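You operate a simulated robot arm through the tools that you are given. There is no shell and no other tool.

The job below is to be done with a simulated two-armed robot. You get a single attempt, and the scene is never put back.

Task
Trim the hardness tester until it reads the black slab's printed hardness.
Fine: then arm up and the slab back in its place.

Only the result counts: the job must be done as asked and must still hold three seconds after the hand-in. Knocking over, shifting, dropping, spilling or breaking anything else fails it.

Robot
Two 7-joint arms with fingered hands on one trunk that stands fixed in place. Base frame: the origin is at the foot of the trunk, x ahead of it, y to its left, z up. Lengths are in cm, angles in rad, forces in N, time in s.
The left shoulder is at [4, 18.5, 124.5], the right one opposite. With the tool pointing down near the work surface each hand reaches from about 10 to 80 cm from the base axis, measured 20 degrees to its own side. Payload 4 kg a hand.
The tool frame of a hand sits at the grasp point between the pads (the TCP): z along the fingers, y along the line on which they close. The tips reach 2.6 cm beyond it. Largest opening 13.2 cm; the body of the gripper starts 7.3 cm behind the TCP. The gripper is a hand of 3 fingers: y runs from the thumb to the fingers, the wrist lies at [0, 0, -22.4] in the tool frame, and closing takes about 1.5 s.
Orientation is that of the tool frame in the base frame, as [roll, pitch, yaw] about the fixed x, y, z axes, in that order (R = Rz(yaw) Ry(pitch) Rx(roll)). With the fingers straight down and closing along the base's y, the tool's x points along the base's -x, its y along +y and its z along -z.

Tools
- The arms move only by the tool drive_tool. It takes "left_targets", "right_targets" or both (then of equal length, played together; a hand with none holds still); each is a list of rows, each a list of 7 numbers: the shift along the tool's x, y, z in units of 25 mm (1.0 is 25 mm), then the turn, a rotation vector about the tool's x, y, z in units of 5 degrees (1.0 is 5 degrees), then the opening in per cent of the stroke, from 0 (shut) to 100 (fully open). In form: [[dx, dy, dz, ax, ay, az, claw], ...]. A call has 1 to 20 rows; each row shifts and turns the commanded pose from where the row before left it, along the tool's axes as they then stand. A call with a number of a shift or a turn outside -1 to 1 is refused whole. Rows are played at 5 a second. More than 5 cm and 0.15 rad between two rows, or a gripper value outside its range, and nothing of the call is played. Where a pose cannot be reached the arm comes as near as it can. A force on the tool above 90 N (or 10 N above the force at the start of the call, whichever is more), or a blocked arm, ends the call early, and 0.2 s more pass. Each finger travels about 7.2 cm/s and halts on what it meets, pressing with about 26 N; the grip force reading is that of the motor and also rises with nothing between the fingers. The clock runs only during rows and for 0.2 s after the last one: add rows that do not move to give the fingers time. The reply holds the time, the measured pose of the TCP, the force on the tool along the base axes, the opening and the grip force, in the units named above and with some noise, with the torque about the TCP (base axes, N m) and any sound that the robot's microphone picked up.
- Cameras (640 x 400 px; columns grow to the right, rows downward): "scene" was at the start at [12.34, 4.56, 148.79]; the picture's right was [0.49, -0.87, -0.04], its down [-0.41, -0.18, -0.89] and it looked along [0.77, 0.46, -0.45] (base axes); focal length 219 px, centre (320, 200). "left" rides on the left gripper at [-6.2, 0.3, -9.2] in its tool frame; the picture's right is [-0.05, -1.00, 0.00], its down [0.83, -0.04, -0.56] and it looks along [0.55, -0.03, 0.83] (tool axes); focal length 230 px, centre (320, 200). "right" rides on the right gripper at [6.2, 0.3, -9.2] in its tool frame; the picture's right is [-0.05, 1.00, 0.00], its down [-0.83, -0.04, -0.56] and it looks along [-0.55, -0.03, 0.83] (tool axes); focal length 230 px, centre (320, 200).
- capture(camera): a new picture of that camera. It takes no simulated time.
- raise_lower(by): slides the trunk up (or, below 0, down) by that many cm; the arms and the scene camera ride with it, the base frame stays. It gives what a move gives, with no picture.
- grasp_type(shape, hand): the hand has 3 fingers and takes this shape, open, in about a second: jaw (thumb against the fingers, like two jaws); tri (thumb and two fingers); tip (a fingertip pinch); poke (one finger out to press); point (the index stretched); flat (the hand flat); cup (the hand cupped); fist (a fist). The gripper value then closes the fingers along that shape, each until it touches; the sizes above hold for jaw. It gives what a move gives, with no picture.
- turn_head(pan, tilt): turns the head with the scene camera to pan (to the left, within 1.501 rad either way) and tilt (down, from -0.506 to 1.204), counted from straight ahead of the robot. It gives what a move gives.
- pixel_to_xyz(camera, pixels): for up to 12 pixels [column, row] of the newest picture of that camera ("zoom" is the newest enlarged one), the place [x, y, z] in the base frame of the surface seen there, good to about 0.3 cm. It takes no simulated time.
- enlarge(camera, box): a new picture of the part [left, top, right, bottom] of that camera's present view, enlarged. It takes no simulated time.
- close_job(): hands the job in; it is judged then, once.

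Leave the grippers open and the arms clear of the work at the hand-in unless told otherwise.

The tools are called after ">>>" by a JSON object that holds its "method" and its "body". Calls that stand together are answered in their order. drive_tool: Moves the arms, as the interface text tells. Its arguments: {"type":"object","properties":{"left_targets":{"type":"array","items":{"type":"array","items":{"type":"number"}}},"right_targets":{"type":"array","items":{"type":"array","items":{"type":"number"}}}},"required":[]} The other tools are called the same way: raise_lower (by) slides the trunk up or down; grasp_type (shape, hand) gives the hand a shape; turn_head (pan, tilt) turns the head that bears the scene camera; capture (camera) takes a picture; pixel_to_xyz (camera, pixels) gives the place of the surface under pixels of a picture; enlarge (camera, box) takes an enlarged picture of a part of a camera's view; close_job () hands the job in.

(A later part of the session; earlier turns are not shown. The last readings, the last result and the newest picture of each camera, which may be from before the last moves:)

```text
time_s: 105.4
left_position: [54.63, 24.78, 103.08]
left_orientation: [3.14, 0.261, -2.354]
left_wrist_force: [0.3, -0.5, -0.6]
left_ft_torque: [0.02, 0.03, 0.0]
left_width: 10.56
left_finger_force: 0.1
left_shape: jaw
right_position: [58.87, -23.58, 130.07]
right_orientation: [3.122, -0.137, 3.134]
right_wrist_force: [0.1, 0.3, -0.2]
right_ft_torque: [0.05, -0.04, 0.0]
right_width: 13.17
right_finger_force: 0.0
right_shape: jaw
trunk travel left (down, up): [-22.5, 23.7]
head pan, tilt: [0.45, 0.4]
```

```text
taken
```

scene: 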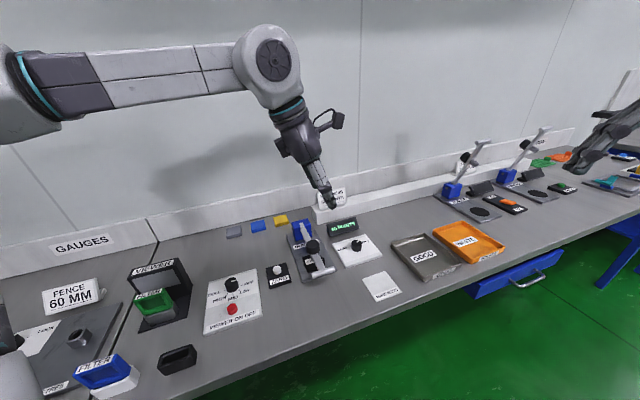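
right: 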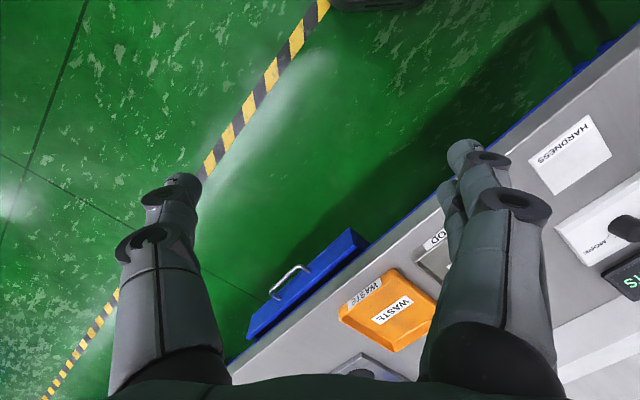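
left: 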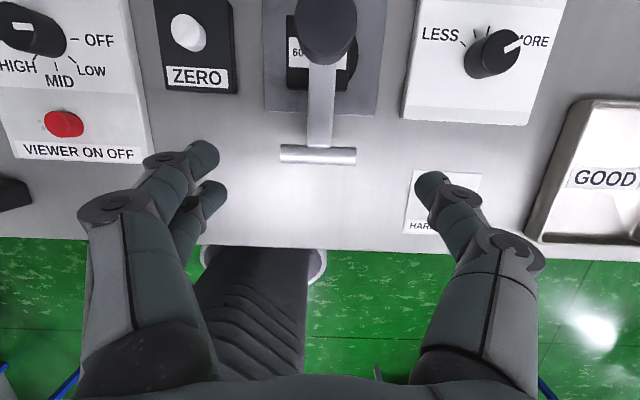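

Centred over the bar. I'll descend 8.8 cm to bring the fingertips to the bar's height.

>>> {"method": "drive_tool", "body": {"left_targets": [[0.182, 0, 0.68, 0, 0, 0, 80], [0.182, 0, 0.68, 0, 0, 0, 80], [0.182, 0, 0.68, 0, 0, 0, 80], [0.182, 0, 0.68, 0, 0, 0, 80], [0.182, 0, 0.68, 0, 0, 0, 80], [0, 0, 0, 0, 0, 0, 80]]}}

>>> {"method": "capture", "body": {"camera": "left"}}

>>> {"method": "enlarge", "body": {"camera": "scene", "box": [280, 210, 370, 300]}}

```text
time_s: 106.8
left_position: [54.66, 24.82, 94.2]
left_orientation: [3.139, 0.261, -2.353]
left_wrist_force: [-0.8, -0.5, -1.0]
left_ft_torque: [0.02, -0.01, 0.03]
left_width: 10.54
left_finger_force: 0.1
left_shape: jaw
right_position: [58.94, -23.44, 129.98]
right_orientation: [3.122, -0.139, 3.135]
right_wrist_force: [-0.8, 0.0, 0.0]
right_ft_torque: [-0.03, 0.01, 0.02]
right_width: 13.2
right_finger_force: 0.0
right_shape: jaw
trunk travel left (down, up): [-22.5, 23.7]
head pan, tilt: [0.45, 0.4]
```

```text
taken
```

left: 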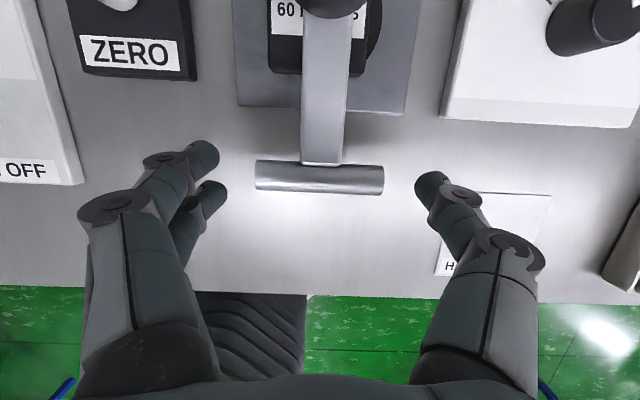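

```text
4.44 times, centred on (325, 255) of scene
```

zoom: 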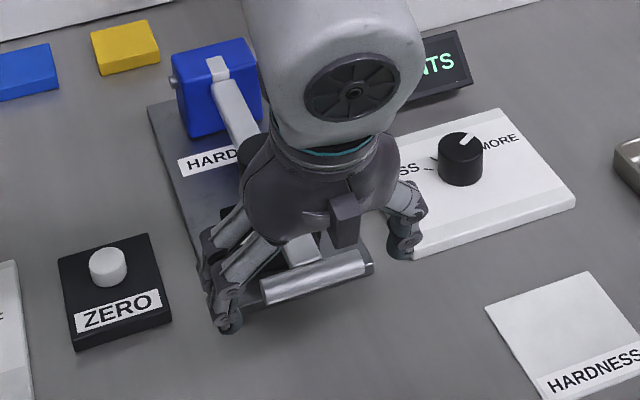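

The bar lies on the line between the fingertips. I'll close on its ends.

>>> {"method": "drive_tool", "body": {"left_targets": [[0, 0, 0, 0, 0, 0, 60], [0, 0, 0, 0, 0, 0, 52], [0, 0, 0, 0, 0, 0, 46], [0, 0, 0, 0, 0, 0, 40], [0, 0, 0, 0, 0, 0, 30], [0, 0, 0, 0, 0, 0, 20], [0, 0, 0, 0, 0, 0, 10], [0, 0, 0, 0, 0, 0, 0], [0, 0, 0, 0, 0, 0, 0]]}}

>>> {"method": "capture", "body": {"camera": "left"}}

```text
time_s: 108.8
left_position: [54.48, 24.91, 94.23]
left_orientation: [3.141, 0.26, -2.353]
left_wrist_force: [-1.0, -1.3, -0.5]
left_ft_torque: [0.03, 0.06, 0.14]
left_width: 6.02
left_finger_force: 26.3
left_shape: jaw
right_position: [58.91, -23.49, 129.89]
right_orientation: [3.121, -0.137, 3.134]
right_wrist_force: [0.4, 1.6, -0.4]
right_ft_torque: [0.01, 0.01, 0.0]
right_width: 13.17
right_finger_force: 0.0
right_shape: jaw
trunk travel left (down, up): [-22.5, 23.7]
head pan, tilt: [0.45, 0.4]
```

```text
taken
```

left: 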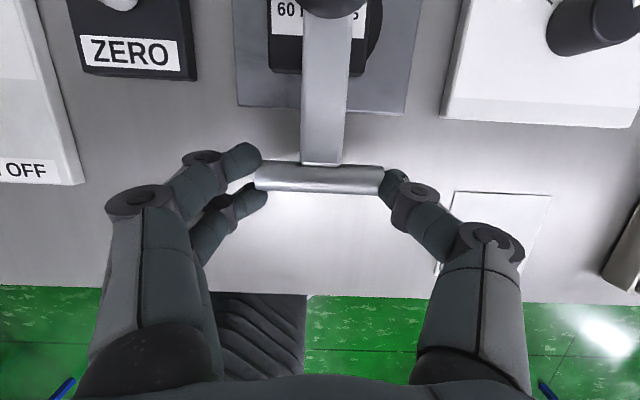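

The bar end is wedged between the two fingertips with the thumb on the other end, a good pivot grip. I'll raise the arm along its arc to about 30° and check.

>>> {"method": "drive_tool", "body": {"left_targets": [[-0.1, 0, -0.276, 0, 0, 0, 0], [-0.1, 0, -0.276, 0, 0, 0, 0], [-0.199, 0, -0.551, 0, 0, 0, 0], [-0.199, 0, -0.551, 0, 0, 0, 0], [-0.279, 0, -0.486, 0, 0, 0, 0], [-0.279, 0, -0.486, 0, 0, 0, 0], [-0.279, 0, -0.486, 0, 0, 0, 0], [-0.361, 0, -0.429, 0, 0, 0, 0], [-0.361, 0, -0.429, 0, 0, 0, 0], [-0.361, 0, -0.429, 0, 0, 0, 0], [0, 0, 0, 0, 0, 0, 0]]}}

>>> {"method": "capture", "body": {"camera": "left"}}

>>> {"method": "enlarge", "body": {"camera": "scene", "box": [270, 170, 390, 300]}}

```text
time_s: 111.2
left_position: [57.03, 27.22, 106.52]
left_orientation: [-3.141, 0.26, -2.353]
left_wrist_force: [2.0, -2.0, -1.4]
left_ft_torque: [0.31, 0.59, 0.26]
left_width: 5.48
left_finger_force: 26.4
left_shape: jaw
right_position: [58.97, -23.55, 129.88]
right_orientation: [3.124, -0.137, 3.134]
right_wrist_force: [-0.3, 0.3, -0.2]
right_ft_torque: [-0.01, -0.01, -0.03]
right_width: 13.18
right_finger_force: 0.0
right_shape: jaw
trunk travel left (down, up): [-22.5, 23.7]
head pan, tilt: [0.45, 0.4]
```

```text
taken
```

left: 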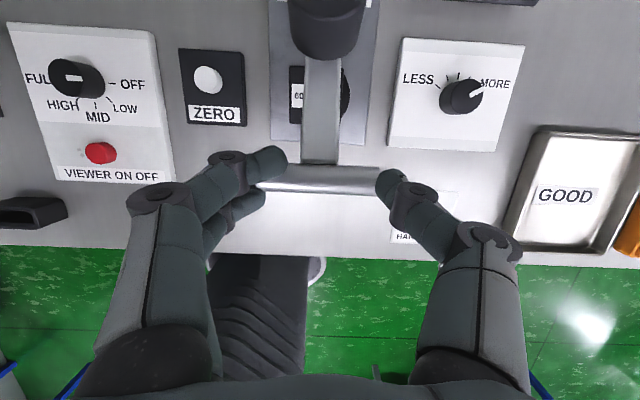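

```text
3.08 times, centred on (330, 235) of scene
```

zoom: 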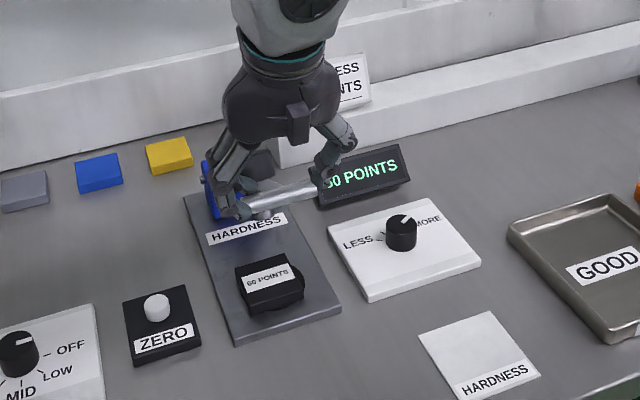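

The arm is rising, and the display still shows 60 POINTS. The fingers are riding slightly onto the bar, so I'll continue in a shorter stage to about 45° and check.

>>> {"method": "drive_tool", "body": {"left_targets": [[-0.429, 0, -0.36, 0, 0, 0, 0], [-0.429, 0, -0.36, 0, 0, 0, 0], [-0.429, 0, -0.36, 0, 0, 0, 0], [-0.485, 0, -0.28, 0, 0, 0, 0], [-0.485, 0, -0.28, 0, 0, 0, 0], [-0.485, 0, -0.28, 0, 0, 0, 0], [0, 0, 0, 0, 0, 0, 0]]}}

>>> {"method": "capture", "body": {"camera": "left"}}

>>> {"method": "enlarge", "body": {"camera": "scene", "box": [270, 150, 390, 290]}}

```text
time_s: 112.8
left_position: [60.75, 30.79, 113.03]
left_orientation: [-3.141, 0.262, -2.353]
left_wrist_force: [3.5, -8.6, 2.0]
left_ft_torque: [0.14, 0.66, 0.54]
left_width: 5.15
left_finger_force: 25.5
left_shape: jaw
right_position: [58.86, -23.74, 129.92]
right_orientation: [3.121, -0.138, 3.133]
right_wrist_force: [0.0, 0.4, 0.5]
right_ft_torque: [0.0, 0.02, 0.0]
right_width: 13.18
right_finger_force: 0.0
right_shape: jaw
trunk travel left (down, up): [-22.5, 23.7]
head pan, tilt: [0.45, 0.4]
```

```text
taken
```

left: 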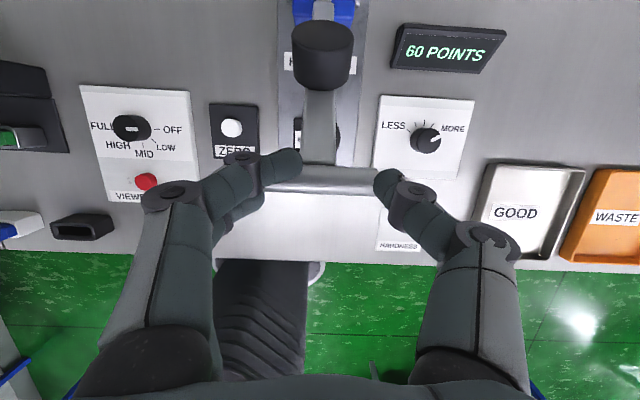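

```text
2.86 times, centred on (330, 220) of scene
```

zoom: 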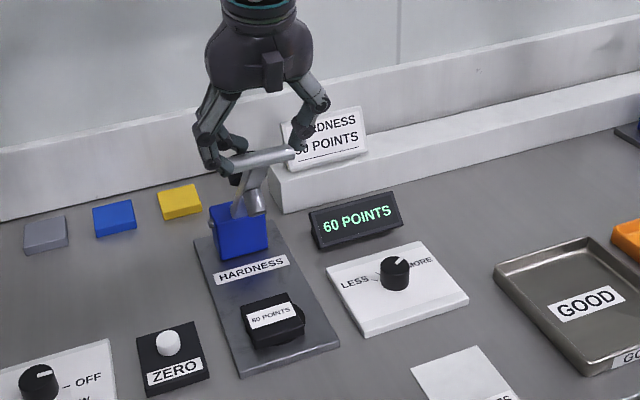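

The arm is at about 50°, and the display still shows 60. I'll continue to the upright rest.

>>> {"method": "drive_tool", "body": {"left_targets": [[-0.526, 0, -0.192, 0, 0, 0, 0], [-0.526, 0, -0.192, 0, 0, 0, 0], [-0.526, 0, -0.192, 0, 0, 0, 0], [-0.552, 0, -0.098, 0, 0, 0, 0], [-0.552, 0, -0.098, 0, 0, 0, 0], [-0.552, 0, -0.098, 0, 0, 0, 0], [-0.3, 0, -0.023, 0, 0, 0, 0], [0, 0, 0, 0, 0, 0, 0]]}}

>>> {"method": "capture", "body": {"camera": "left"}}

>>> {"method": "enlarge", "body": {"camera": "scene", "box": [270, 150, 390, 290]}}

```text
time_s: 114.6
left_position: [66.36, 36.38, 117.59]
left_orientation: [-3.141, 0.265, -2.353]
left_wrist_force: [1.5, -10.7, 12.2]
left_ft_torque: [0.13, 0.72, 0.44]
left_width: 5.23
left_finger_force: 26.0
left_shape: jaw
right_position: [58.89, -23.77, 129.88]
right_orientation: [3.121, -0.137, 3.135]
right_wrist_force: [0.0, 0.8, -0.7]
right_ft_torque: [0.05, -0.01, -0.01]
right_width: 13.2
right_finger_force: 0.0
right_shape: jaw
trunk travel left (down, up): [-22.5, 23.7]
head pan, tilt: [0.45, 0.4]
```

```text
taken
```

left: 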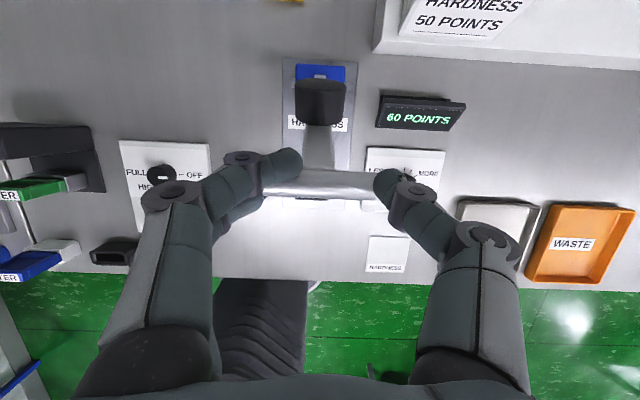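

```text
2.86 times, centred on (330, 220) of scene
```

zoom: 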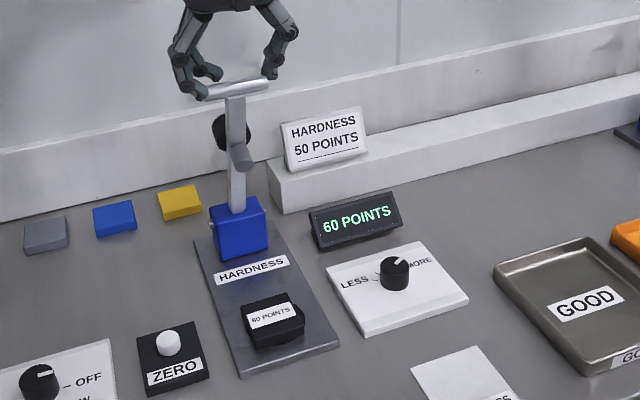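

The arm is upright. I'll compare the bar's position with the start, where its face was at (66.2, 36.7, 115.5).

>>> {"method": "pixel_to_xyz", "body": {"camera": "zoom", "pixels": [[235, 88], [212, 94], [262, 82], [235, 110], [236, 145], [235, 190]]}}

```text
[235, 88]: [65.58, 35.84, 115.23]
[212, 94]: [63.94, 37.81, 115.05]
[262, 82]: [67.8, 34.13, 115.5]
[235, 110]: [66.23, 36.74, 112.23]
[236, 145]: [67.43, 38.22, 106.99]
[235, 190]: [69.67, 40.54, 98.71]
```

The bar is about 1 cm short of its starting rest. I'll push it a little further back.

>>> {"method": "drive_tool", "body": {"left_targets": [[-0.2, 0, 0, 0, 0, 0, 0], [-0.2, 0, 0, 0, 0, 0, 0], [-0.15, 0, 0, 0, 0, 0, 0], [0, 0, 0, 0, 0, 0, 0]]}}

>>> {"method": "enlarge", "body": {"camera": "scene", "box": [270, 150, 390, 290]}}

>>> {"method": "pixel_to_xyz", "body": {"camera": "zoom", "pixels": [[235, 88], [238, 86], [262, 82], [235, 110], [236, 145], [235, 190]]}}

```text
time_s: 115.6
left_position: [67.15, 37.35, 117.98]
left_orientation: [3.141, 0.265, -2.352]
left_wrist_force: [0.4, -11.1, 15.3]
left_ft_torque: [0.11, 0.71, 0.28]
left_width: 5.26
left_finger_force: 25.7
left_shape: jaw
right_position: [58.79, -23.84, 129.95]
right_orientation: [3.122, -0.136, 3.136]
right_wrist_force: [-0.1, -0.2, 0.0]
right_ft_torque: [0.01, 0.02, 0.0]
right_width: 13.17
right_finger_force: 0.0
right_shape: jaw
trunk travel left (down, up): [-22.5, 23.7]
head pan, tilt: [0.45, 0.4]
```

```text
2.86 times, centred on (330, 220) of scene
```

zoom: 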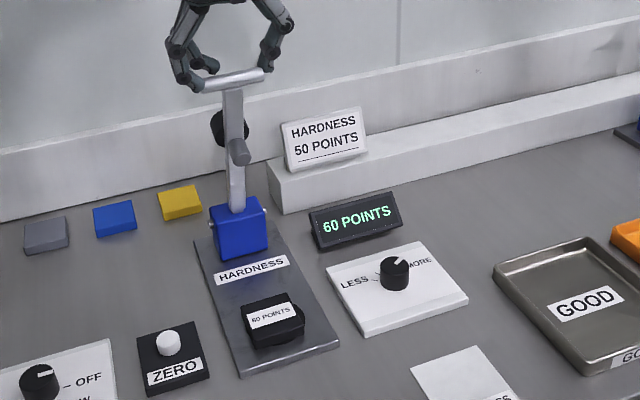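

```text
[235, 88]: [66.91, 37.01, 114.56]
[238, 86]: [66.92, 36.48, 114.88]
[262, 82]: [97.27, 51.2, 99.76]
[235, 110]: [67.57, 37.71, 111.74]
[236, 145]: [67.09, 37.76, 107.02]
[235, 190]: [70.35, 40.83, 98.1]
```

The bar is back at its starting rest. I'll open the fingers gradually while rising a little, so nothing presses on the bar.

>>> {"method": "drive_tool", "body": {"left_targets": [[0, 0, -0.05, 0, 0, 0, 42], [-0.02, 0, -0.08, 0, 0, 0, 46], [-0.02, 0, -0.08, 0, 0, 0, 52], [-0.03, 0, -0.1, 0, 0, 0, 60], [-0.03, 0, -0.1, 0, 0, 0, 75], [0, 0, 0, 0, 0, 0, 85], [0, 0, 0, 0, 0, 0, 85]]}}

>>> {"method": "capture", "body": {"camera": "left"}}

>>> {"method": "enlarge", "body": {"camera": "scene", "box": [270, 150, 390, 290]}}

```text
time_s: 117.2
left_position: [67.26, 37.58, 118.75]
left_orientation: [3.142, 0.262, -2.353]
left_wrist_force: [0.9, -0.2, -0.4]
left_ft_torque: [0.0, 0.02, -0.01]
left_width: 11.23
left_finger_force: 0.0
left_shape: jaw
right_position: [58.9, -23.53, 129.99]
right_orientation: [3.122, -0.139, 3.136]
right_wrist_force: [-0.3, 0.7, 0.1]
right_ft_torque: [-0.01, -0.01, 0.0]
right_width: 13.16
right_finger_force: 0.1
right_shape: jaw
trunk travel left (down, up): [-22.5, 23.7]
head pan, tilt: [0.45, 0.4]
```

```text
taken
```

left: 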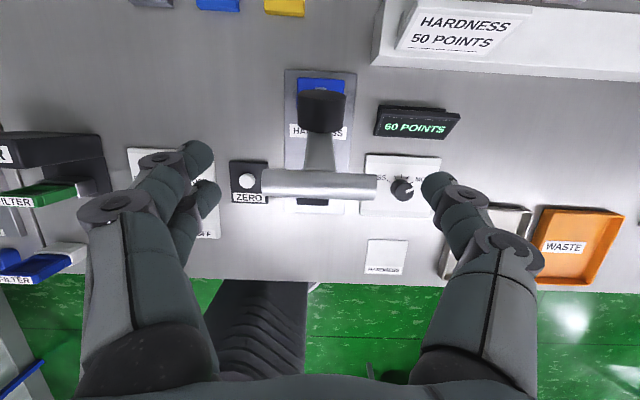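

```text
2.86 times, centred on (330, 220) of scene
```

zoom: 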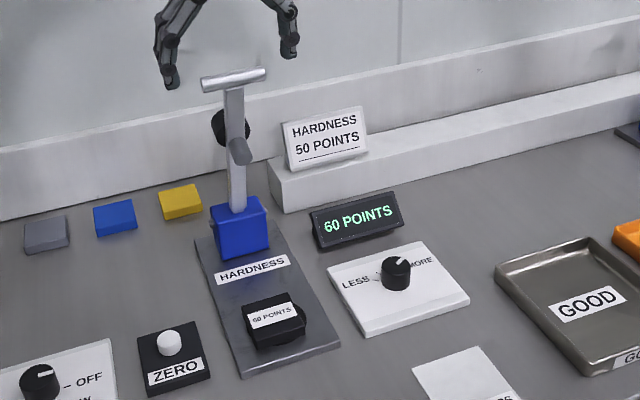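

The hand is released and the arm stands upright. Display 60, knob unchanged. I'll measure the slab on the plate, then withdraw up and back.

>>> {"method": "enlarge", "body": {"camera": "scene", "box": [335, 240, 405, 300]}}

>>> {"method": "enlarge", "body": {"camera": "scene", "box": [335, 130, 405, 200]}}

>>> {"method": "enlarge", "body": {"camera": "scene", "box": [335, 240, 405, 300]}}

>>> {"method": "drive_tool", "body": {"left_targets": [[0, 0, -0.8, 0, 0, 0, 85], [0, 0, -1, 0, 0, 0, 85], [0.3, 0, -1, 0, 0, 0, 85], [1, 0, -0.3, 0, 0, 0, 85], [1, 0, -0.27, 0, 0, 0, 85], [1, 0, -0.27, 0, 0, 0, 85], [1, 0, -0.27, 0, 0, 0, 85], [1, 0, -0.27, 0, 0, 0, 85], [1, 0, -0.27, 0, 0, 0, 85], [0, 0, 0, 0, 0, 0, 85]]}}

>>> {"method": "capture", "body": {"camera": "left"}}

>>> {"method": "enlarge", "body": {"camera": "scene", "box": [270, 180, 400, 300]}}

```text
6.67 times, centred on (370, 270) of scene
```

zoom: 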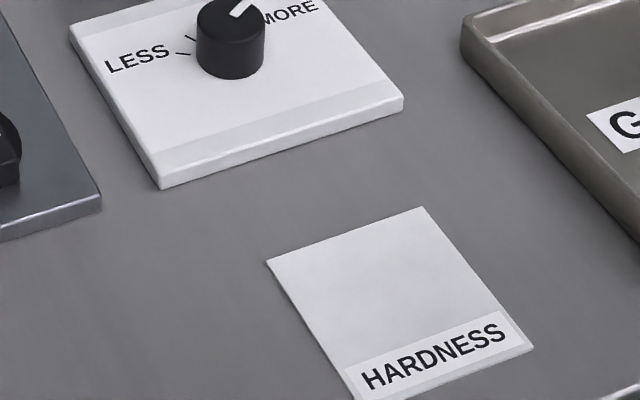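

```text
5.71 times, centred on (370, 165) of scene
```

zoom: 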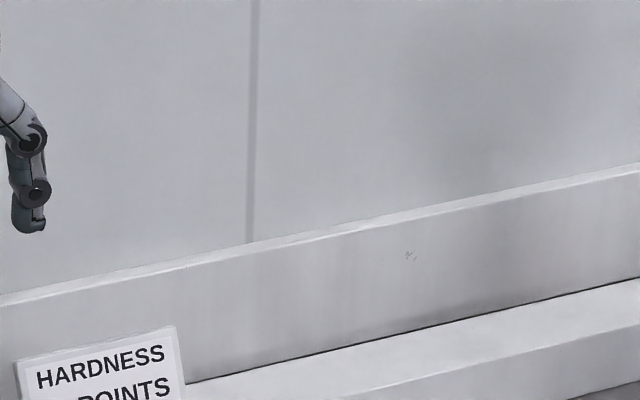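

```text
6.67 times, centred on (370, 270) of scene
```

zoom: 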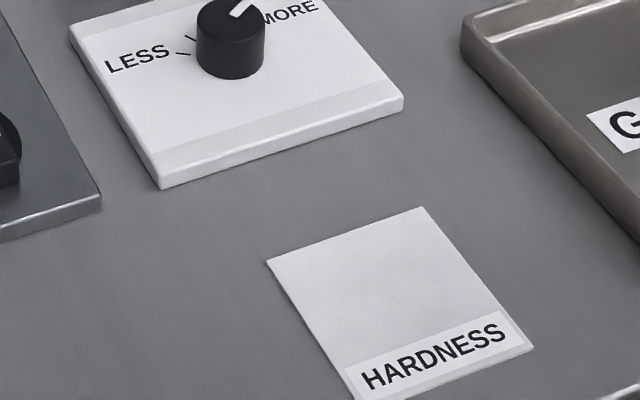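

```text
time_s: 119.4
left_position: [54.34, 24.69, 125.47]
left_orientation: [3.141, 0.262, -2.353]
left_wrist_force: [0.0, -0.1, -0.1]
left_ft_torque: [-0.03, 0.04, 0.03]
left_width: 11.19
left_finger_force: 0.2
left_shape: jaw
right_position: [58.89, -23.46, 129.9]
right_orientation: [3.123, -0.139, 3.136]
right_wrist_force: [0.4, 0.5, -0.5]
right_ft_torque: [-0.02, 0.0, -0.02]
right_width: 13.18
right_finger_force: 0.0
right_shape: jaw
trunk travel left (down, up): [-22.5, 23.7]
head pan, tilt: [0.45, 0.4]
```

```text
taken
```

left: 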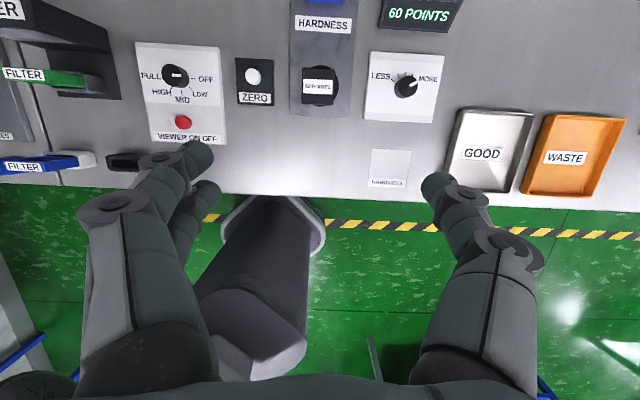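

```text
3.33 times, centred on (335, 240) of scene
```

zoom: 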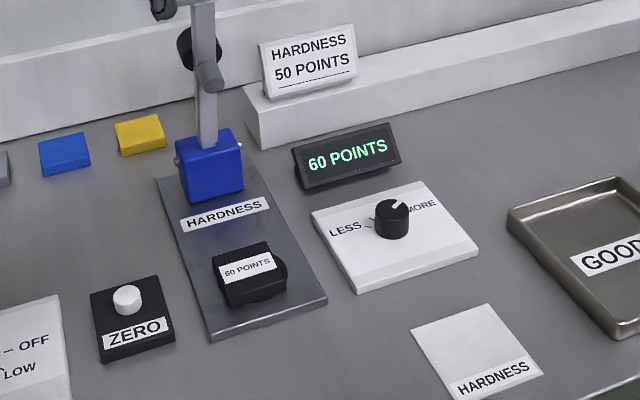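

>>> {"method": "pixel_to_xyz", "body": {"camera": "zoom", "pixels": [[213, 260], [266, 244], [283, 284], [229, 301], [248, 268], [245, 255], [229, 306], [215, 335], [324, 297]]}}

>>> {"method": "enlarge", "body": {"camera": "left", "box": [290, 50, 350, 120]}}

>>> {"method": "pixel_to_xyz", "body": {"camera": "left", "pixels": [[303, 68], [337, 69], [334, 104], [304, 104], [319, 86]]}}

```text
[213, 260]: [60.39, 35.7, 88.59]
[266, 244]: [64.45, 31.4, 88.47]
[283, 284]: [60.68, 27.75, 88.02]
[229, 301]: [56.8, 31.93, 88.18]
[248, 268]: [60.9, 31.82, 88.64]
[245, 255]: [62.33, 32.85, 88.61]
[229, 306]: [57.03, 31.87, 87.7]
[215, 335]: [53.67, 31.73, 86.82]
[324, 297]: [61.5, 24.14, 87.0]
```

```text
5.71 times, centred on (320, 85) of left
```

zoom: 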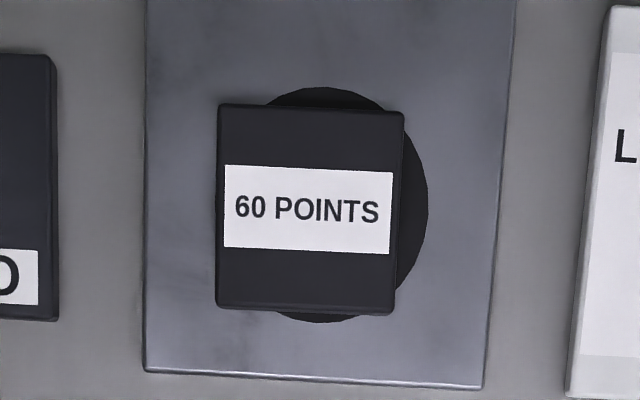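

```text
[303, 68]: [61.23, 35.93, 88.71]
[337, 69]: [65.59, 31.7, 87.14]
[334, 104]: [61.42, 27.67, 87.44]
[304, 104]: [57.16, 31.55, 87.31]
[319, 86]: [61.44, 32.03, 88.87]
```

Slab centre ≈ (61.15, 31.95), i.e. u≈65.8, v≈20.65, squarely aligned. I'll approach from the robot side: reduce the tilt to 7.5° and go down 6 cm short of the slab. Then I'll slide in low, so the hand camera passes beneath the tester's foot.

>>> {"method": "drive_tool", "body": {"left_targets": [[0, 0, 0, 0, 0.75, 0, 85], [0, 0, 0, 0, 0.75, 0, 85], [0.005, 0.0095, 0.884, 0, 0, 0, 85], [0.005, 0.0095, 0.884, 0, 0, 0, 85], [0.005, 0.0095, 0.884, 0, 0, 0, 85], [0.005, 0.0095, 0.884, 0, 0, 0, 85], [0.005, 0.0095, 0.884, 0, 0, 0, 85], [0.005, 0.0095, 0.884, 0, 0, 0, 85], [0.005, 0.0095, 0.884, 0, 0, 0, 85], [0.005, 0.0095, 0.884, 0, 0, 0, 85], [0.005, 0.0095, 0.884, 0, 0, 0, 85], [0.005, 0.0095, 0.884, 0, 0, 0, 85], [0.005, 0.0095, 0.884, 0, 0, 0, 85], [0.005, 0.0095, 0.884, 0, 0, 0, 85], [0.005, 0.0095, 0.884, 0, 0, 0, 85], [0, 0, 0, 0, 0, 0, 85]]}}

>>> {"method": "capture", "body": {"camera": "left"}}

```text
time_s: 122.8
left_position: [56.77, 27.5, 96.93]
left_orientation: [3.14, 0.13, -2.351]
left_wrist_force: [0.0, 0.7, 0.0]
left_ft_torque: [0.01, 0.01, -0.03]
left_width: 11.21
left_finger_force: 0.0
left_shape: jaw
right_position: [58.98, -23.58, 129.88]
right_orientation: [3.121, -0.138, 3.134]
right_wrist_force: [0.7, 0.0, -0.4]
right_ft_torque: [0.01, 0.03, -0.01]
right_width: 13.23
right_finger_force: 0.1
right_shape: jaw
trunk travel left (down, up): [-22.5, 23.7]
head pan, tilt: [0.45, 0.4]
```

```text
taken
```

left: 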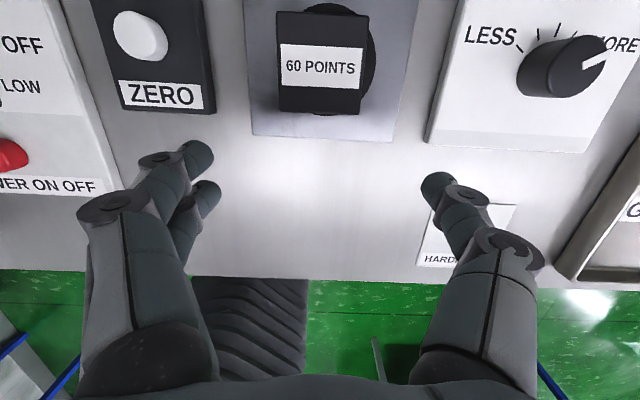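

>>> {"method": "pixel_to_xyz", "body": {"camera": "left", "pixels": [[280, 15], [365, 19], [358, 111], [282, 107], [321, 65], [300, 130], [380, 120]]}}

```text
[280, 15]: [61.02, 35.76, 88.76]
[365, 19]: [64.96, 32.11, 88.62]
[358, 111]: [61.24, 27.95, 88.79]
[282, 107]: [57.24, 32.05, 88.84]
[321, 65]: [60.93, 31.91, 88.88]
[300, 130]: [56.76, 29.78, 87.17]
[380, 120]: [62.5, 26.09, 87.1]
```

Slab centre confirmed at (61.1, 32.0). I'll lower to z≈91, then slide forward 6 cm with the fingers straddling the slab.

>>> {"method": "drive_tool", "body": {"left_targets": [[0.077, 0, 0.585, 0, 0, 0, 85], [0.077, 0, 0.585, 0, 0, 0, 85], [0.077, 0.02, 0.585, 0, 0, 0, 85], [0.077, 0.02, 0.56, 0, 0, 0, 85], [-0.472, 0, 0.0624, 0, 0, 0, 85], [-0.472, 0, 0.0624, 0, 0, 0, 85], [-0.472, 0, 0.0624, 0, 0, 0, 85], [-0.472, 0, 0.0624, 0, 0, 0, 85], [-0.472, 0, 0.0624, 0, 0, 0, 85], [0, 0, 0, 0, 0, 0, 85]]}}

>>> {"method": "capture", "body": {"camera": "left"}}

>>> {"method": "capture", "body": {"camera": "scene"}}

```text
time_s: 125.0
left_position: [61.01, 31.65, 91.13]
left_orientation: [-3.141, 0.13, -2.353]
left_wrist_force: [-0.5, -1.1, -0.3]
left_ft_torque: [0.01, 0.01, 0.01]
left_width: 11.23
left_finger_force: 0.2
left_shape: jaw
right_position: [58.85, -23.55, 129.86]
right_orientation: [3.123, -0.136, 3.135]
right_wrist_force: [-0.3, 0.1, -0.3]
right_ft_torque: [-0.02, 0.04, -0.01]
right_width: 13.19
right_finger_force: 0.1
right_shape: jaw
trunk travel left (down, up): [-22.5, 23.7]
head pan, tilt: [0.45, 0.4]
```

```text
taken
```

left: 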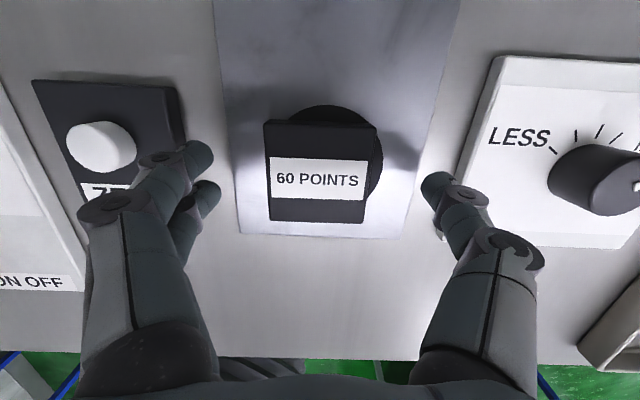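

```text
taken
```

scene: 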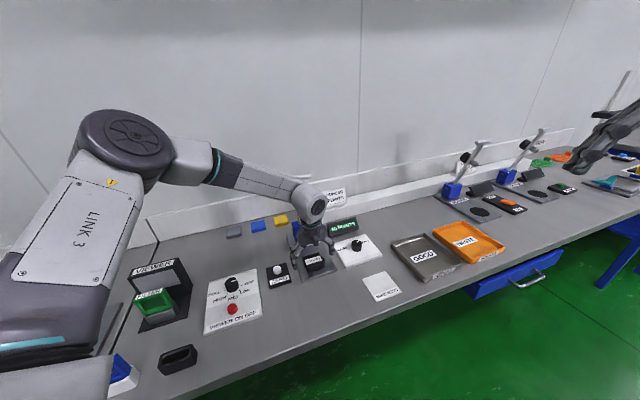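

Straddling the slab well. I'll lower 0.65 cm and close in stages.

>>> {"method": "drive_tool", "body": {"left_targets": [[0.017, 0, 0.129, 0, 0, 0, 85], [0.017, 0, 0.129, 0, 0, 0, 70], [0, 0, 0, 0, 0, 0, 58], [0, 0, 0, 0, 0, 0, 50], [0, 0, 0, 0, 0, 0, 46], [0, 0, 0, 0, 0, 0, 46]]}}

>>> {"method": "capture", "body": {"camera": "left"}}

```text
time_s: 126.4
left_position: [60.94, 31.78, 90.55]
left_orientation: [-3.141, 0.13, -2.354]
left_wrist_force: [0.6, -0.1, 0.5]
left_ft_torque: [0.02, 0.02, -0.02]
left_width: 6.15
left_finger_force: 0.1
left_shape: jaw
right_position: [58.91, -23.61, 130.04]
right_orientation: [3.123, -0.139, 3.135]
right_wrist_force: [0.3, -0.1, 0.5]
right_ft_torque: [0.01, 0.0, 0.02]
right_width: 13.18
right_finger_force: 0.0
right_shape: jaw
trunk travel left (down, up): [-22.5, 23.7]
head pan, tilt: [0.45, 0.4]
```

```text
taken
```

left: 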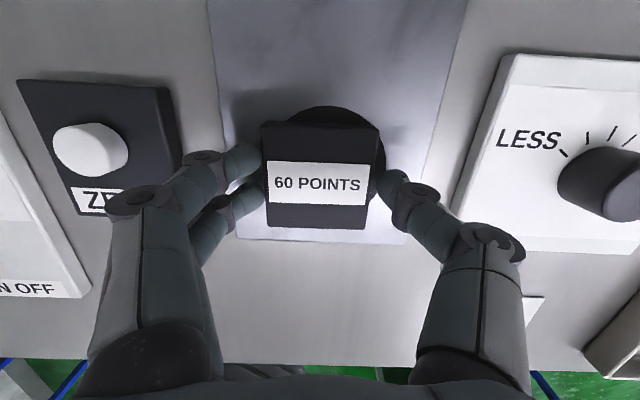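

The fingertips are right at the slab's sides with no plate contact. I'll lower 2 mm more and close just to contact.

>>> {"method": "drive_tool", "body": {"left_targets": [[0.01, 0, 0.08, 0, 0, 0, 46], [0, 0, 0, 0, 0, 0, 42], [0, 0, 0, 0, 0, 0, 39], [0, 0, 0, 0, 0, 0, 36], [0, 0, 0, 0, 0, 0, 36]]}}

>>> {"method": "enlarge", "body": {"camera": "left", "box": [200, 90, 440, 250]}}

```text
time_s: 127.6
left_position: [60.96, 31.76, 90.32]
left_orientation: [-3.14, 0.131, -2.353]
left_wrist_force: [0.8, 0.4, 0.0]
left_ft_torque: [0.0, -0.03, 0.02]
left_width: 5.35
left_finger_force: 26.1
left_shape: jaw
right_position: [58.99, -23.64, 129.97]
right_orientation: [3.122, -0.136, 3.136]
right_wrist_force: [-0.1, -0.4, -0.1]
right_ft_torque: [-0.01, -0.02, 0.01]
right_width: 13.19
right_finger_force: 0.1
right_shape: jaw
trunk travel left (down, up): [-22.5, 23.7]
head pan, tilt: [0.45, 0.4]
```

```text
2.50 times, centred on (320, 170) of left
```

zoom: 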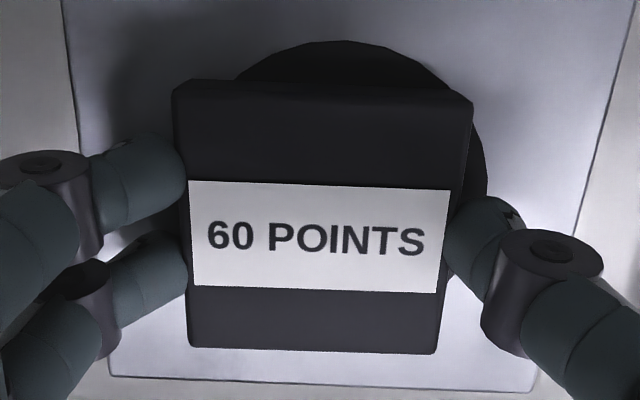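

All three fingertips hold the slab's sides (5.35 cm, 26 N). I'll lift 1.2 cm slowly and check.

>>> {"method": "drive_tool", "body": {"left_targets": [[-0.016, 0, -0.12, 0, 0, 0, 34], [-0.021, 0, -0.16, 0, 0, 0, 32], [-0.026, 0, -0.2, 0, 0, 0, 30], [0, 0, 0, 0, 0, 0, 30]]}}

>>> {"method": "enlarge", "body": {"camera": "left", "box": [200, 90, 440, 250]}}

```text
time_s: 128.6
left_position: [60.92, 31.81, 91.56]
left_orientation: [3.141, 0.13, -2.352]
left_wrist_force: [0.7, 0.4, -1.2]
left_ft_torque: [0.0, 0.01, 0.0]
left_width: 5.36
left_finger_force: 25.5
left_shape: jaw
right_position: [58.96, -23.49, 130.01]
right_orientation: [3.122, -0.138, 3.135]
right_wrist_force: [0.2, 0.4, 0.1]
right_ft_torque: [-0.03, -0.02, 0.02]
right_width: 13.14
right_finger_force: 0.1
right_shape: jaw
trunk travel left (down, up): [-22.5, 23.7]
head pan, tilt: [0.45, 0.4]
```

```text
2.50 times, centred on (320, 170) of left
```

zoom: 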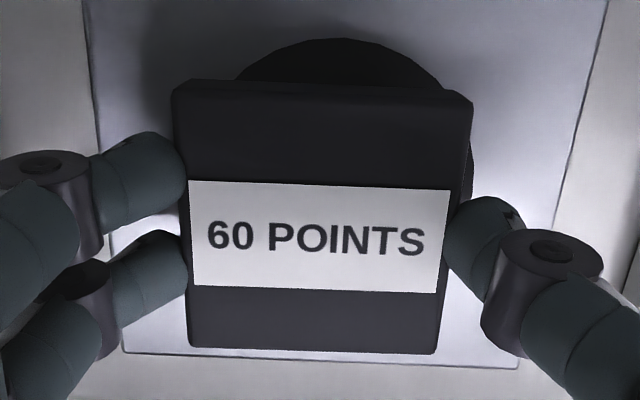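

A clean lift. I'll carry it back toward the robot from under the tester's foot, then up, then over to its original place (centre 38.2, 30.95).

>>> {"method": "drive_tool", "body": {"left_targets": [[0.3, 0, -0.13, 0, 0, 0, 30], [0.534, 0, -0.232, 0, 0, 0, 30], [0.534, 0, -0.232, 0, 0, 0, 30], [0.534, 0, -0.232, 0, 0, 0, 30], [0.534, 0, -0.232, 0, 0, 0, 30], [0.234, 0, -0.1, 0, 0, 0, 30], [-0.096, 0, -0.727, 0, 0, 0, 30], [-0.096, 0, -0.727, 0, 0, 0, 30], [-0.096, 0, -0.727, 0, 0, 0, 30], [0.25, 0.385, -0.033, 0, 0, 0, 30], [0.493, 0.77, -0.065, 0, 0, 0, 30], [0.493, 0.77, -0.065, 0, 0, 0, 30], [0.493, 0.77, -0.065, 0, 0, 0, 30], [0.493, 0.77, -0.065, 0, 0, 0, 30], [0.493, 0.77, -0.065, 0, 0, 0, 30], [0.493, 0.77, -0.065, 0, 0, 0, 30], [0.493, 0.77, -0.065, 0, 0, 0, 30], [0.243, 0.385, -0.032, 0, 0, 0, 30], [0, 0, 0, 0, 0, 0, 30]]}}

>>> {"method": "capture", "body": {"camera": "left"}}

>>> {"method": "capture", "body": {"camera": "scene"}}

```text
time_s: 132.6
left_position: [38.09, 30.59, 99.06]
left_orientation: [-3.14, 0.132, -2.351]
left_wrist_force: [-0.5, -0.7, -0.1]
left_ft_torque: [0.03, -0.03, -0.03]
left_width: 5.36
left_finger_force: 25.6
left_shape: jaw
right_position: [58.97, -23.57, 129.93]
right_orientation: [3.123, -0.138, 3.137]
right_wrist_force: [-0.6, 0.2, 0.4]
right_ft_torque: [-0.01, 0.01, -0.01]
right_width: 13.2
right_finger_force: 0.1
right_shape: jaw
trunk travel left (down, up): [-22.5, 23.7]
head pan, tilt: [0.45, 0.4]
```

```text
taken
```

left: 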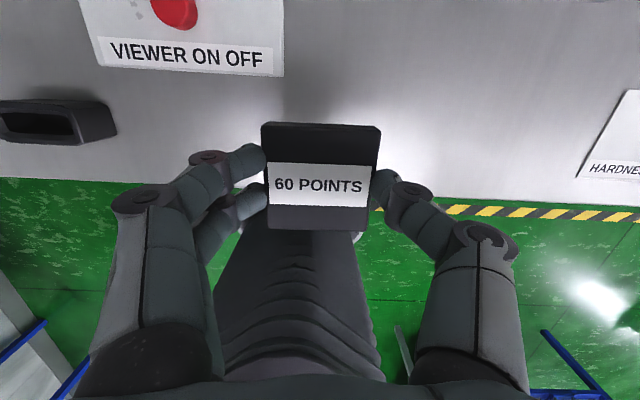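

```text
taken
```

scene: 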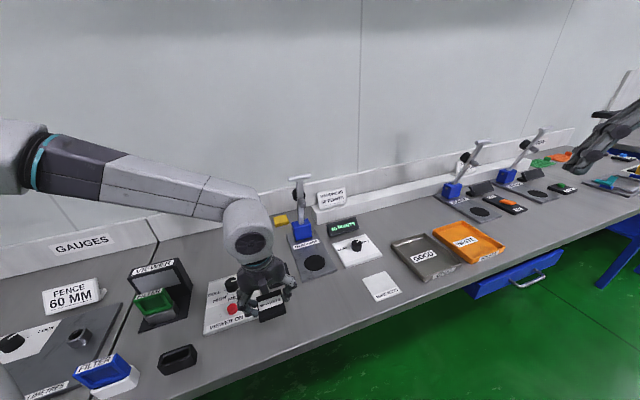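

I'll verify the slab's actual position over its place.

>>> {"method": "pixel_to_xyz", "body": {"camera": "left", "pixels": [[265, 127], [376, 131], [369, 227], [271, 225], [320, 185]]}}

```text
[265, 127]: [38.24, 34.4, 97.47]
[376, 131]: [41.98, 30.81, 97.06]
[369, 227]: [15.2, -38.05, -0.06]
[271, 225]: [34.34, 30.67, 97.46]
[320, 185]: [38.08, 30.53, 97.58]
```

Slab centre is ≈ (38.2, 30.75); I'll nudge 1.5 mm in y and lower 9.3 cm.

>>> {"method": "drive_tool", "body": {"left_targets": [[0.04, 0.042, 0.6145, 0, 0, 0, 30], [0.081, 0, 0.6145, 0, 0, 0, 30], [0.081, 0, 0.6145, 0, 0, 0, 30], [0.081, 0, 0.6145, 0, 0, 0, 30], [0.081, 0, 0.6145, 0, 0, 0, 30], [0.081, 0, 0.6145, 0, 0, 0, 30], [0, 0, 0, 0, 0, 0, 30]]}}

>>> {"method": "capture", "body": {"camera": "left"}}

```text
time_s: 134.2
left_position: [38.13, 30.74, 89.71]
left_orientation: [3.141, 0.132, -2.353]
left_wrist_force: [0.1, 0.8, 0.1]
left_ft_torque: [-0.01, -0.03, 0.0]
left_width: 5.36
left_finger_force: 25.8
left_shape: jaw
right_position: [59.0, -23.48, 129.96]
right_orientation: [3.122, -0.138, 3.136]
right_wrist_force: [0.6, 0.0, -1.2]
right_ft_torque: [-0.02, 0.02, -0.01]
right_width: 13.18
right_finger_force: 0.0
right_shape: jaw
trunk travel left (down, up): [-22.5, 23.7]
head pan, tilt: [0.45, 0.4]
```

```text
taken
```

left: 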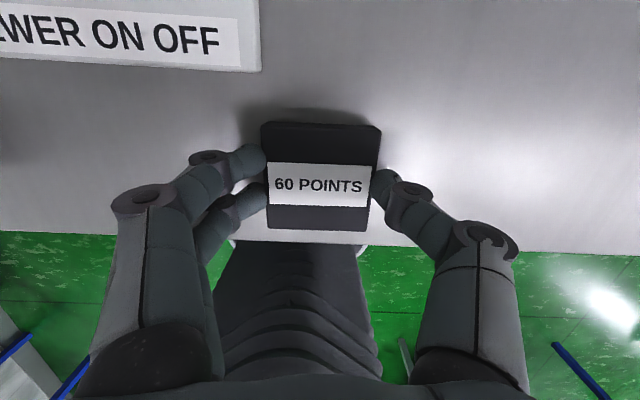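

Lowering in small steps until contact.

>>> {"method": "drive_tool", "body": {"left_targets": [[0.011, 0, 0.08, 0, 0, 0, 30], [0.011, 0, 0.08, 0, 0, 0, 30], [0, 0, 0, 0, 0, 0, 30]]}}

```text
time_s: 135.0
left_position: [38.07, 30.79, 89.28]
left_orientation: [3.14, 0.13, -2.353]
left_wrist_force: [0.2, -0.5, -1.7]
left_ft_torque: [-0.02, 0.02, 0.01]
left_width: 5.35
left_finger_force: 26.3
left_shape: jaw
right_position: [58.93, -23.59, 129.99]
right_orientation: [3.123, -0.137, 3.135]
right_wrist_force: [-0.3, -0.1, 0.7]
right_ft_torque: [0.01, -0.01, 0.03]
right_width: 13.19
right_finger_force: 0.0
right_shape: jaw
trunk travel left (down, up): [-22.5, 23.7]
head pan, tilt: [0.45, 0.4]
```

>>> {"method": "drive_tool", "body": {"left_targets": [[0.005, 0, 0.04, 0, 0, 0, 30], [0.005, 0, 0.04, 0, 0, 0, 30], [0, 0, 0, 0, 0, 0, 30]]}}

```text
time_s: 135.8
left_position: [38.3, 30.75, 89.08]
left_orientation: [-3.141, 0.13, -2.353]
left_wrist_force: [-1.0, 0.4, 2.4]
left_ft_torque: [-0.01, 0.02, -0.04]
left_width: 5.37
left_finger_force: 25.8
left_shape: jaw
right_position: [58.93, -23.56, 129.87]
right_orientation: [3.123, -0.138, 3.134]
right_wrist_force: [0.1, -0.3, -0.5]
right_ft_torque: [0.02, 0.0, 0.03]
right_width: 13.19
right_finger_force: 0.0
right_shape: jaw
trunk travel left (down, up): [-22.5, 23.7]
head pan, tilt: [0.45, 0.4]
```

The slab touches the bench (2.4 N). I'll open gently, rising slightly so the opening fingers don't press on the bench.

>>> {"method": "drive_tool", "body": {"left_targets": [[0, 0, 0, 0, 0, 0, 42], [0, 0, 0, 0, 0, 0, 46], [-0.01, 0, -0.08, 0, 0, 0, 52], [-0.01, 0, -0.08, 0, 0, 0, 60], [-0.013, 0, -0.1, 0, 0, 0, 75], [0, 0, 0, 0, 0, 0, 85], [0, 0, 0, 0, 0, 0, 85]]}}

>>> {"method": "enlarge", "body": {"camera": "left", "box": [160, 80, 480, 280]}}

```text
time_s: 137.4
left_position: [38.07, 30.83, 89.87]
left_orientation: [3.141, 0.131, -2.351]
left_wrist_force: [0.4, -0.3, -0.5]
left_ft_torque: [0.02, -0.03, 0.0]
left_width: 11.17
left_finger_force: 0.1
left_shape: jaw
right_position: [58.98, -23.56, 130.04]
right_orientation: [3.121, -0.139, 3.133]
right_wrist_force: [0.0, 0.0, -0.5]
right_ft_torque: [0.02, -0.03, 0.01]
right_width: 13.17
right_finger_force: 0.1
right_shape: jaw
trunk travel left (down, up): [-22.5, 23.7]
head pan, tilt: [0.45, 0.4]
```

```text
2.00 times, centred on (320, 180) of left
```

zoom: 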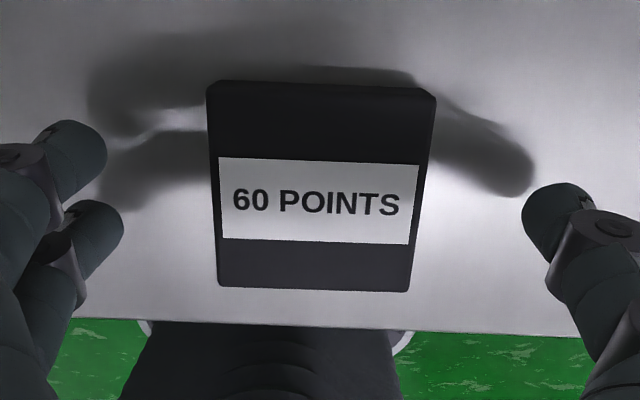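

The slab is released flat on its place. I'll raise the hand straight up to a clear height and check everything.

>>> {"method": "drive_tool", "body": {"left_targets": [[-0.052, 0, -0.4, 0, 0, 0, 85], [-0.1, 0, -0.79, 0, 0, 0, 95], [-0.131, 0, -0.991, 0, 0, 0, 100], [-0.131, 0, -0.991, 0, 0, 0, 100], [-0.131, 0, -0.991, 0, 0, 0, 100], [-0.131, 0, -0.991, 0, 0, 0, 100], [-0.131, 0, -0.991, 0, 0, 0, 100], [0, 0, 0, 0, 0, 0, 100]]}}

>>> {"method": "enlarge", "body": {"camera": "left", "box": [270, 40, 370, 150]}}

>>> {"method": "capture", "body": {"camera": "left"}}

```text
time_s: 139.2
left_position: [38.18, 30.84, 105.14]
left_orientation: [-3.14, 0.132, -2.354]
left_wrist_force: [-0.2, -0.5, 0.7]
left_ft_torque: [-0.02, 0.02, 0.05]
left_width: 13.17
left_finger_force: 0.0
left_shape: jaw
right_position: [58.93, -23.48, 129.95]
right_orientation: [3.122, -0.138, 3.134]
right_wrist_force: [0.7, 0.3, -0.4]
right_ft_torque: [-0.01, -0.03, -0.02]
right_width: 13.2
right_finger_force: 0.1
right_shape: jaw
trunk travel left (down, up): [-22.5, 23.7]
head pan, tilt: [0.45, 0.4]
```

```text
3.64 times, centred on (320, 95) of left
```

zoom: 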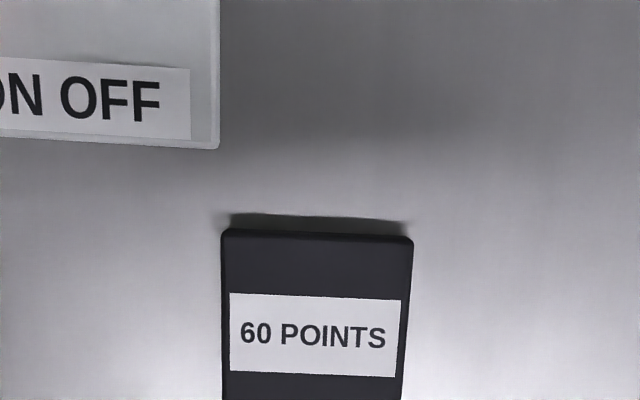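

```text
taken
```

left: 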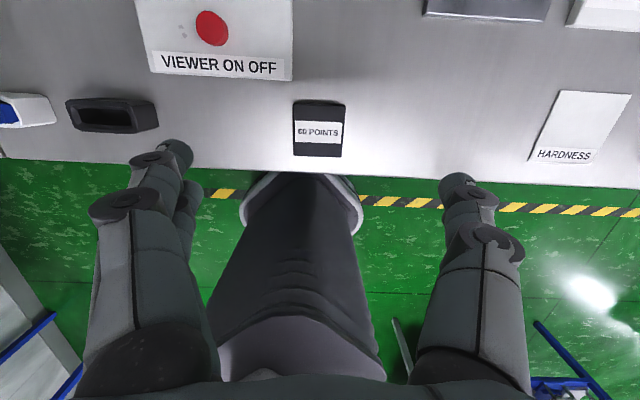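

>>> {"method": "pixel_to_xyz", "body": {"camera": "left", "pixels": [[295, 102], [344, 105], [339, 155], [295, 153], [319, 130], [291, 78]]}}

>>> {"method": "drive_tool", "body": {"left_targets": [[0, 0.5, -1, 0, 0, 0, 100], [0, 0.5, -1, 0, 0, 0, 100], [0, 0.5, -1, 0, 0, 0, 100], [0, 0.5, -1, 0, 0, 0, 100], [0, 0.5, -1, 0, 0, 0, 100], [0, 0.5, -1, 0, 0, 0, 100], [0, 0.5, -0.5, 0, 0, 0, 100], [0, 0.5, -0.5, 0, 0, 0, 100], [0, 0, 0, 0, 0, 0, 100]]}}

>>> {"method": "capture", "body": {"camera": "scene"}}

>>> {"method": "enlarge", "body": {"camera": "scene", "box": [250, 160, 400, 320]}}

```text
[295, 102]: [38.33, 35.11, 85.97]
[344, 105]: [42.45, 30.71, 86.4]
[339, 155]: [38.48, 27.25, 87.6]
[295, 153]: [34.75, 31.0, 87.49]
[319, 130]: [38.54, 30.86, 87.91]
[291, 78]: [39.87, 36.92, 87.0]
```

```text
time_s: 141.2
left_position: [29.36, 36.17, 122.62]
left_orientation: [3.14, 0.131, -2.352]
left_wrist_force: [-0.1, -0.5, 0.4]
left_ft_torque: [-0.02, -0.01, 0.01]
left_width: 13.18
left_finger_force: 0.0
left_shape: jaw
right_position: [58.84, -23.53, 129.96]
right_orientation: [3.123, -0.138, 3.136]
right_wrist_force: [0.6, 0.9, 0.6]
right_ft_torque: [0.0, 0.02, 0.01]
right_width: 13.17
right_finger_force: 0.0
right_shape: jaw
trunk travel left (down, up): [-22.5, 23.7]
head pan, tilt: [0.45, 0.4]
```

```text
taken
```

scene: 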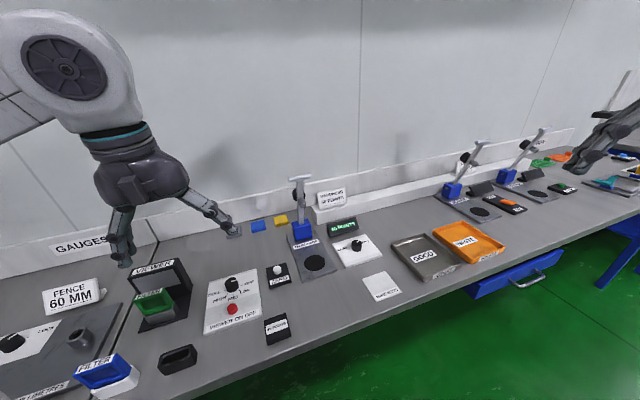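

```text
2.50 times, centred on (325, 240) of scene
```

zoom: 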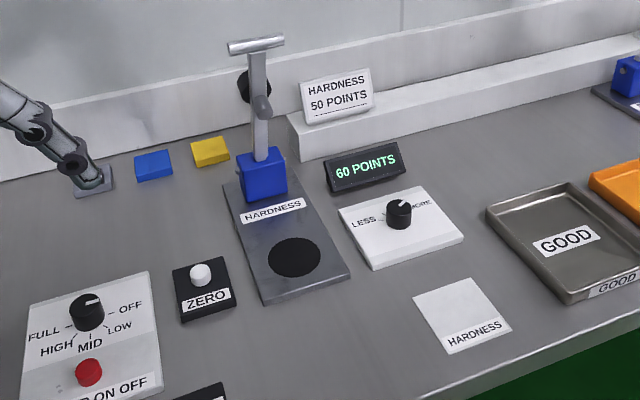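

Display 60, arm up, slab in its place. I'll check the slab corners and the T-bar against the starting measurements.

>>> {"method": "pixel_to_xyz", "body": {"camera": "zoom", "pixels": [[257, 45], [257, 41], [258, 80], [258, 130], [398, 205], [230, 49], [282, 40]]}}

>>> {"method": "enlarge", "body": {"camera": "scene", "box": [240, 300, 310, 360]}}

```text
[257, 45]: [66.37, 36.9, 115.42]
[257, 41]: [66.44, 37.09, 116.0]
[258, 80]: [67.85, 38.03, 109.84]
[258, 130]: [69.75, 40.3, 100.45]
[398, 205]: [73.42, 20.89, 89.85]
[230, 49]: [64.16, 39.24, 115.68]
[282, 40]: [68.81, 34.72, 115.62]
```

```text
6.67 times, centred on (275, 330) of scene
```

zoom: 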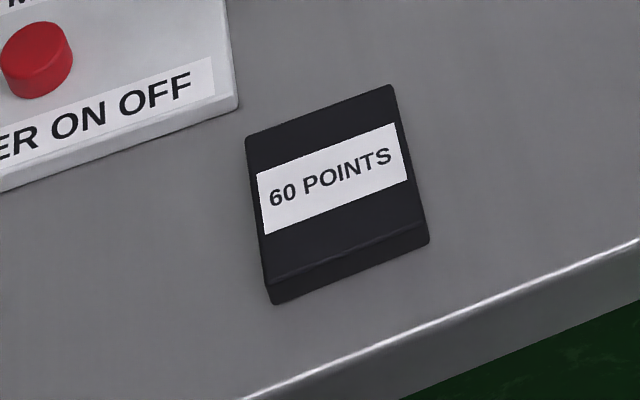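

>>> {"method": "pixel_to_xyz", "body": {"camera": "zoom", "pixels": [[250, 140], [389, 89], [424, 225], [268, 278], [300, 160], [345, 215], [333, 178]]}}

>>> {"method": "pixel_to_xyz", "body": {"camera": "scene", "pixels": [[178, 352], [165, 290], [120, 385]]}}

>>> {"method": "turn_head", "body": {"pan": 0.517, "tilt": 0.382}}

>>> {"method": "capture", "body": {"camera": "scene"}}

```text
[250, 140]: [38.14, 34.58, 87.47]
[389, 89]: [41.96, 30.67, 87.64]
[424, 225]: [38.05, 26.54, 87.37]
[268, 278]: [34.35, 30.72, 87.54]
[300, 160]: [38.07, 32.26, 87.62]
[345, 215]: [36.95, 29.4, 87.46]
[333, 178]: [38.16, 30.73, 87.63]
```

```text
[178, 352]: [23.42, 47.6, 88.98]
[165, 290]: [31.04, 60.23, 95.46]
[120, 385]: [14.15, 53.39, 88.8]
```

```text
time_s: 141.8
left_position: [29.4, 36.26, 122.46]
left_orientation: [3.141, 0.131, -2.355]
left_wrist_force: [0.2, 0.5, 0.2]
left_ft_torque: [0.0, -0.01, 0.01]
left_width: 13.19
left_finger_force: 0.1
left_shape: jaw
right_position: [58.94, -23.5, 129.97]
right_orientation: [3.121, -0.138, 3.135]
right_wrist_force: [0.1, 0.0, -0.3]
right_ft_torque: [0.01, 0.03, 0.03]
right_width: 13.2
right_finger_force: 0.1
right_shape: jaw
trunk travel left (down, up): [-22.5, 23.7]
head pan, tilt: [0.517, 0.382]
```

```text
taken
```

scene: 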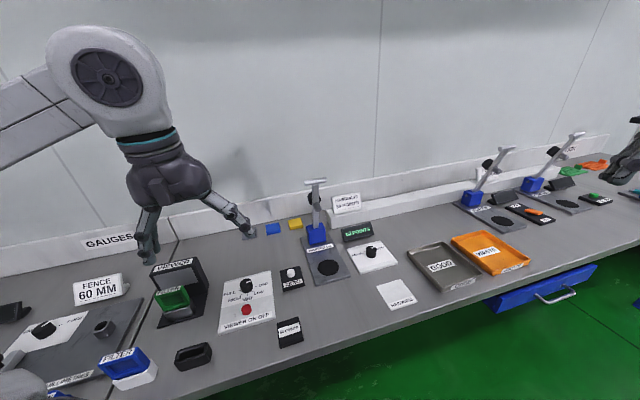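

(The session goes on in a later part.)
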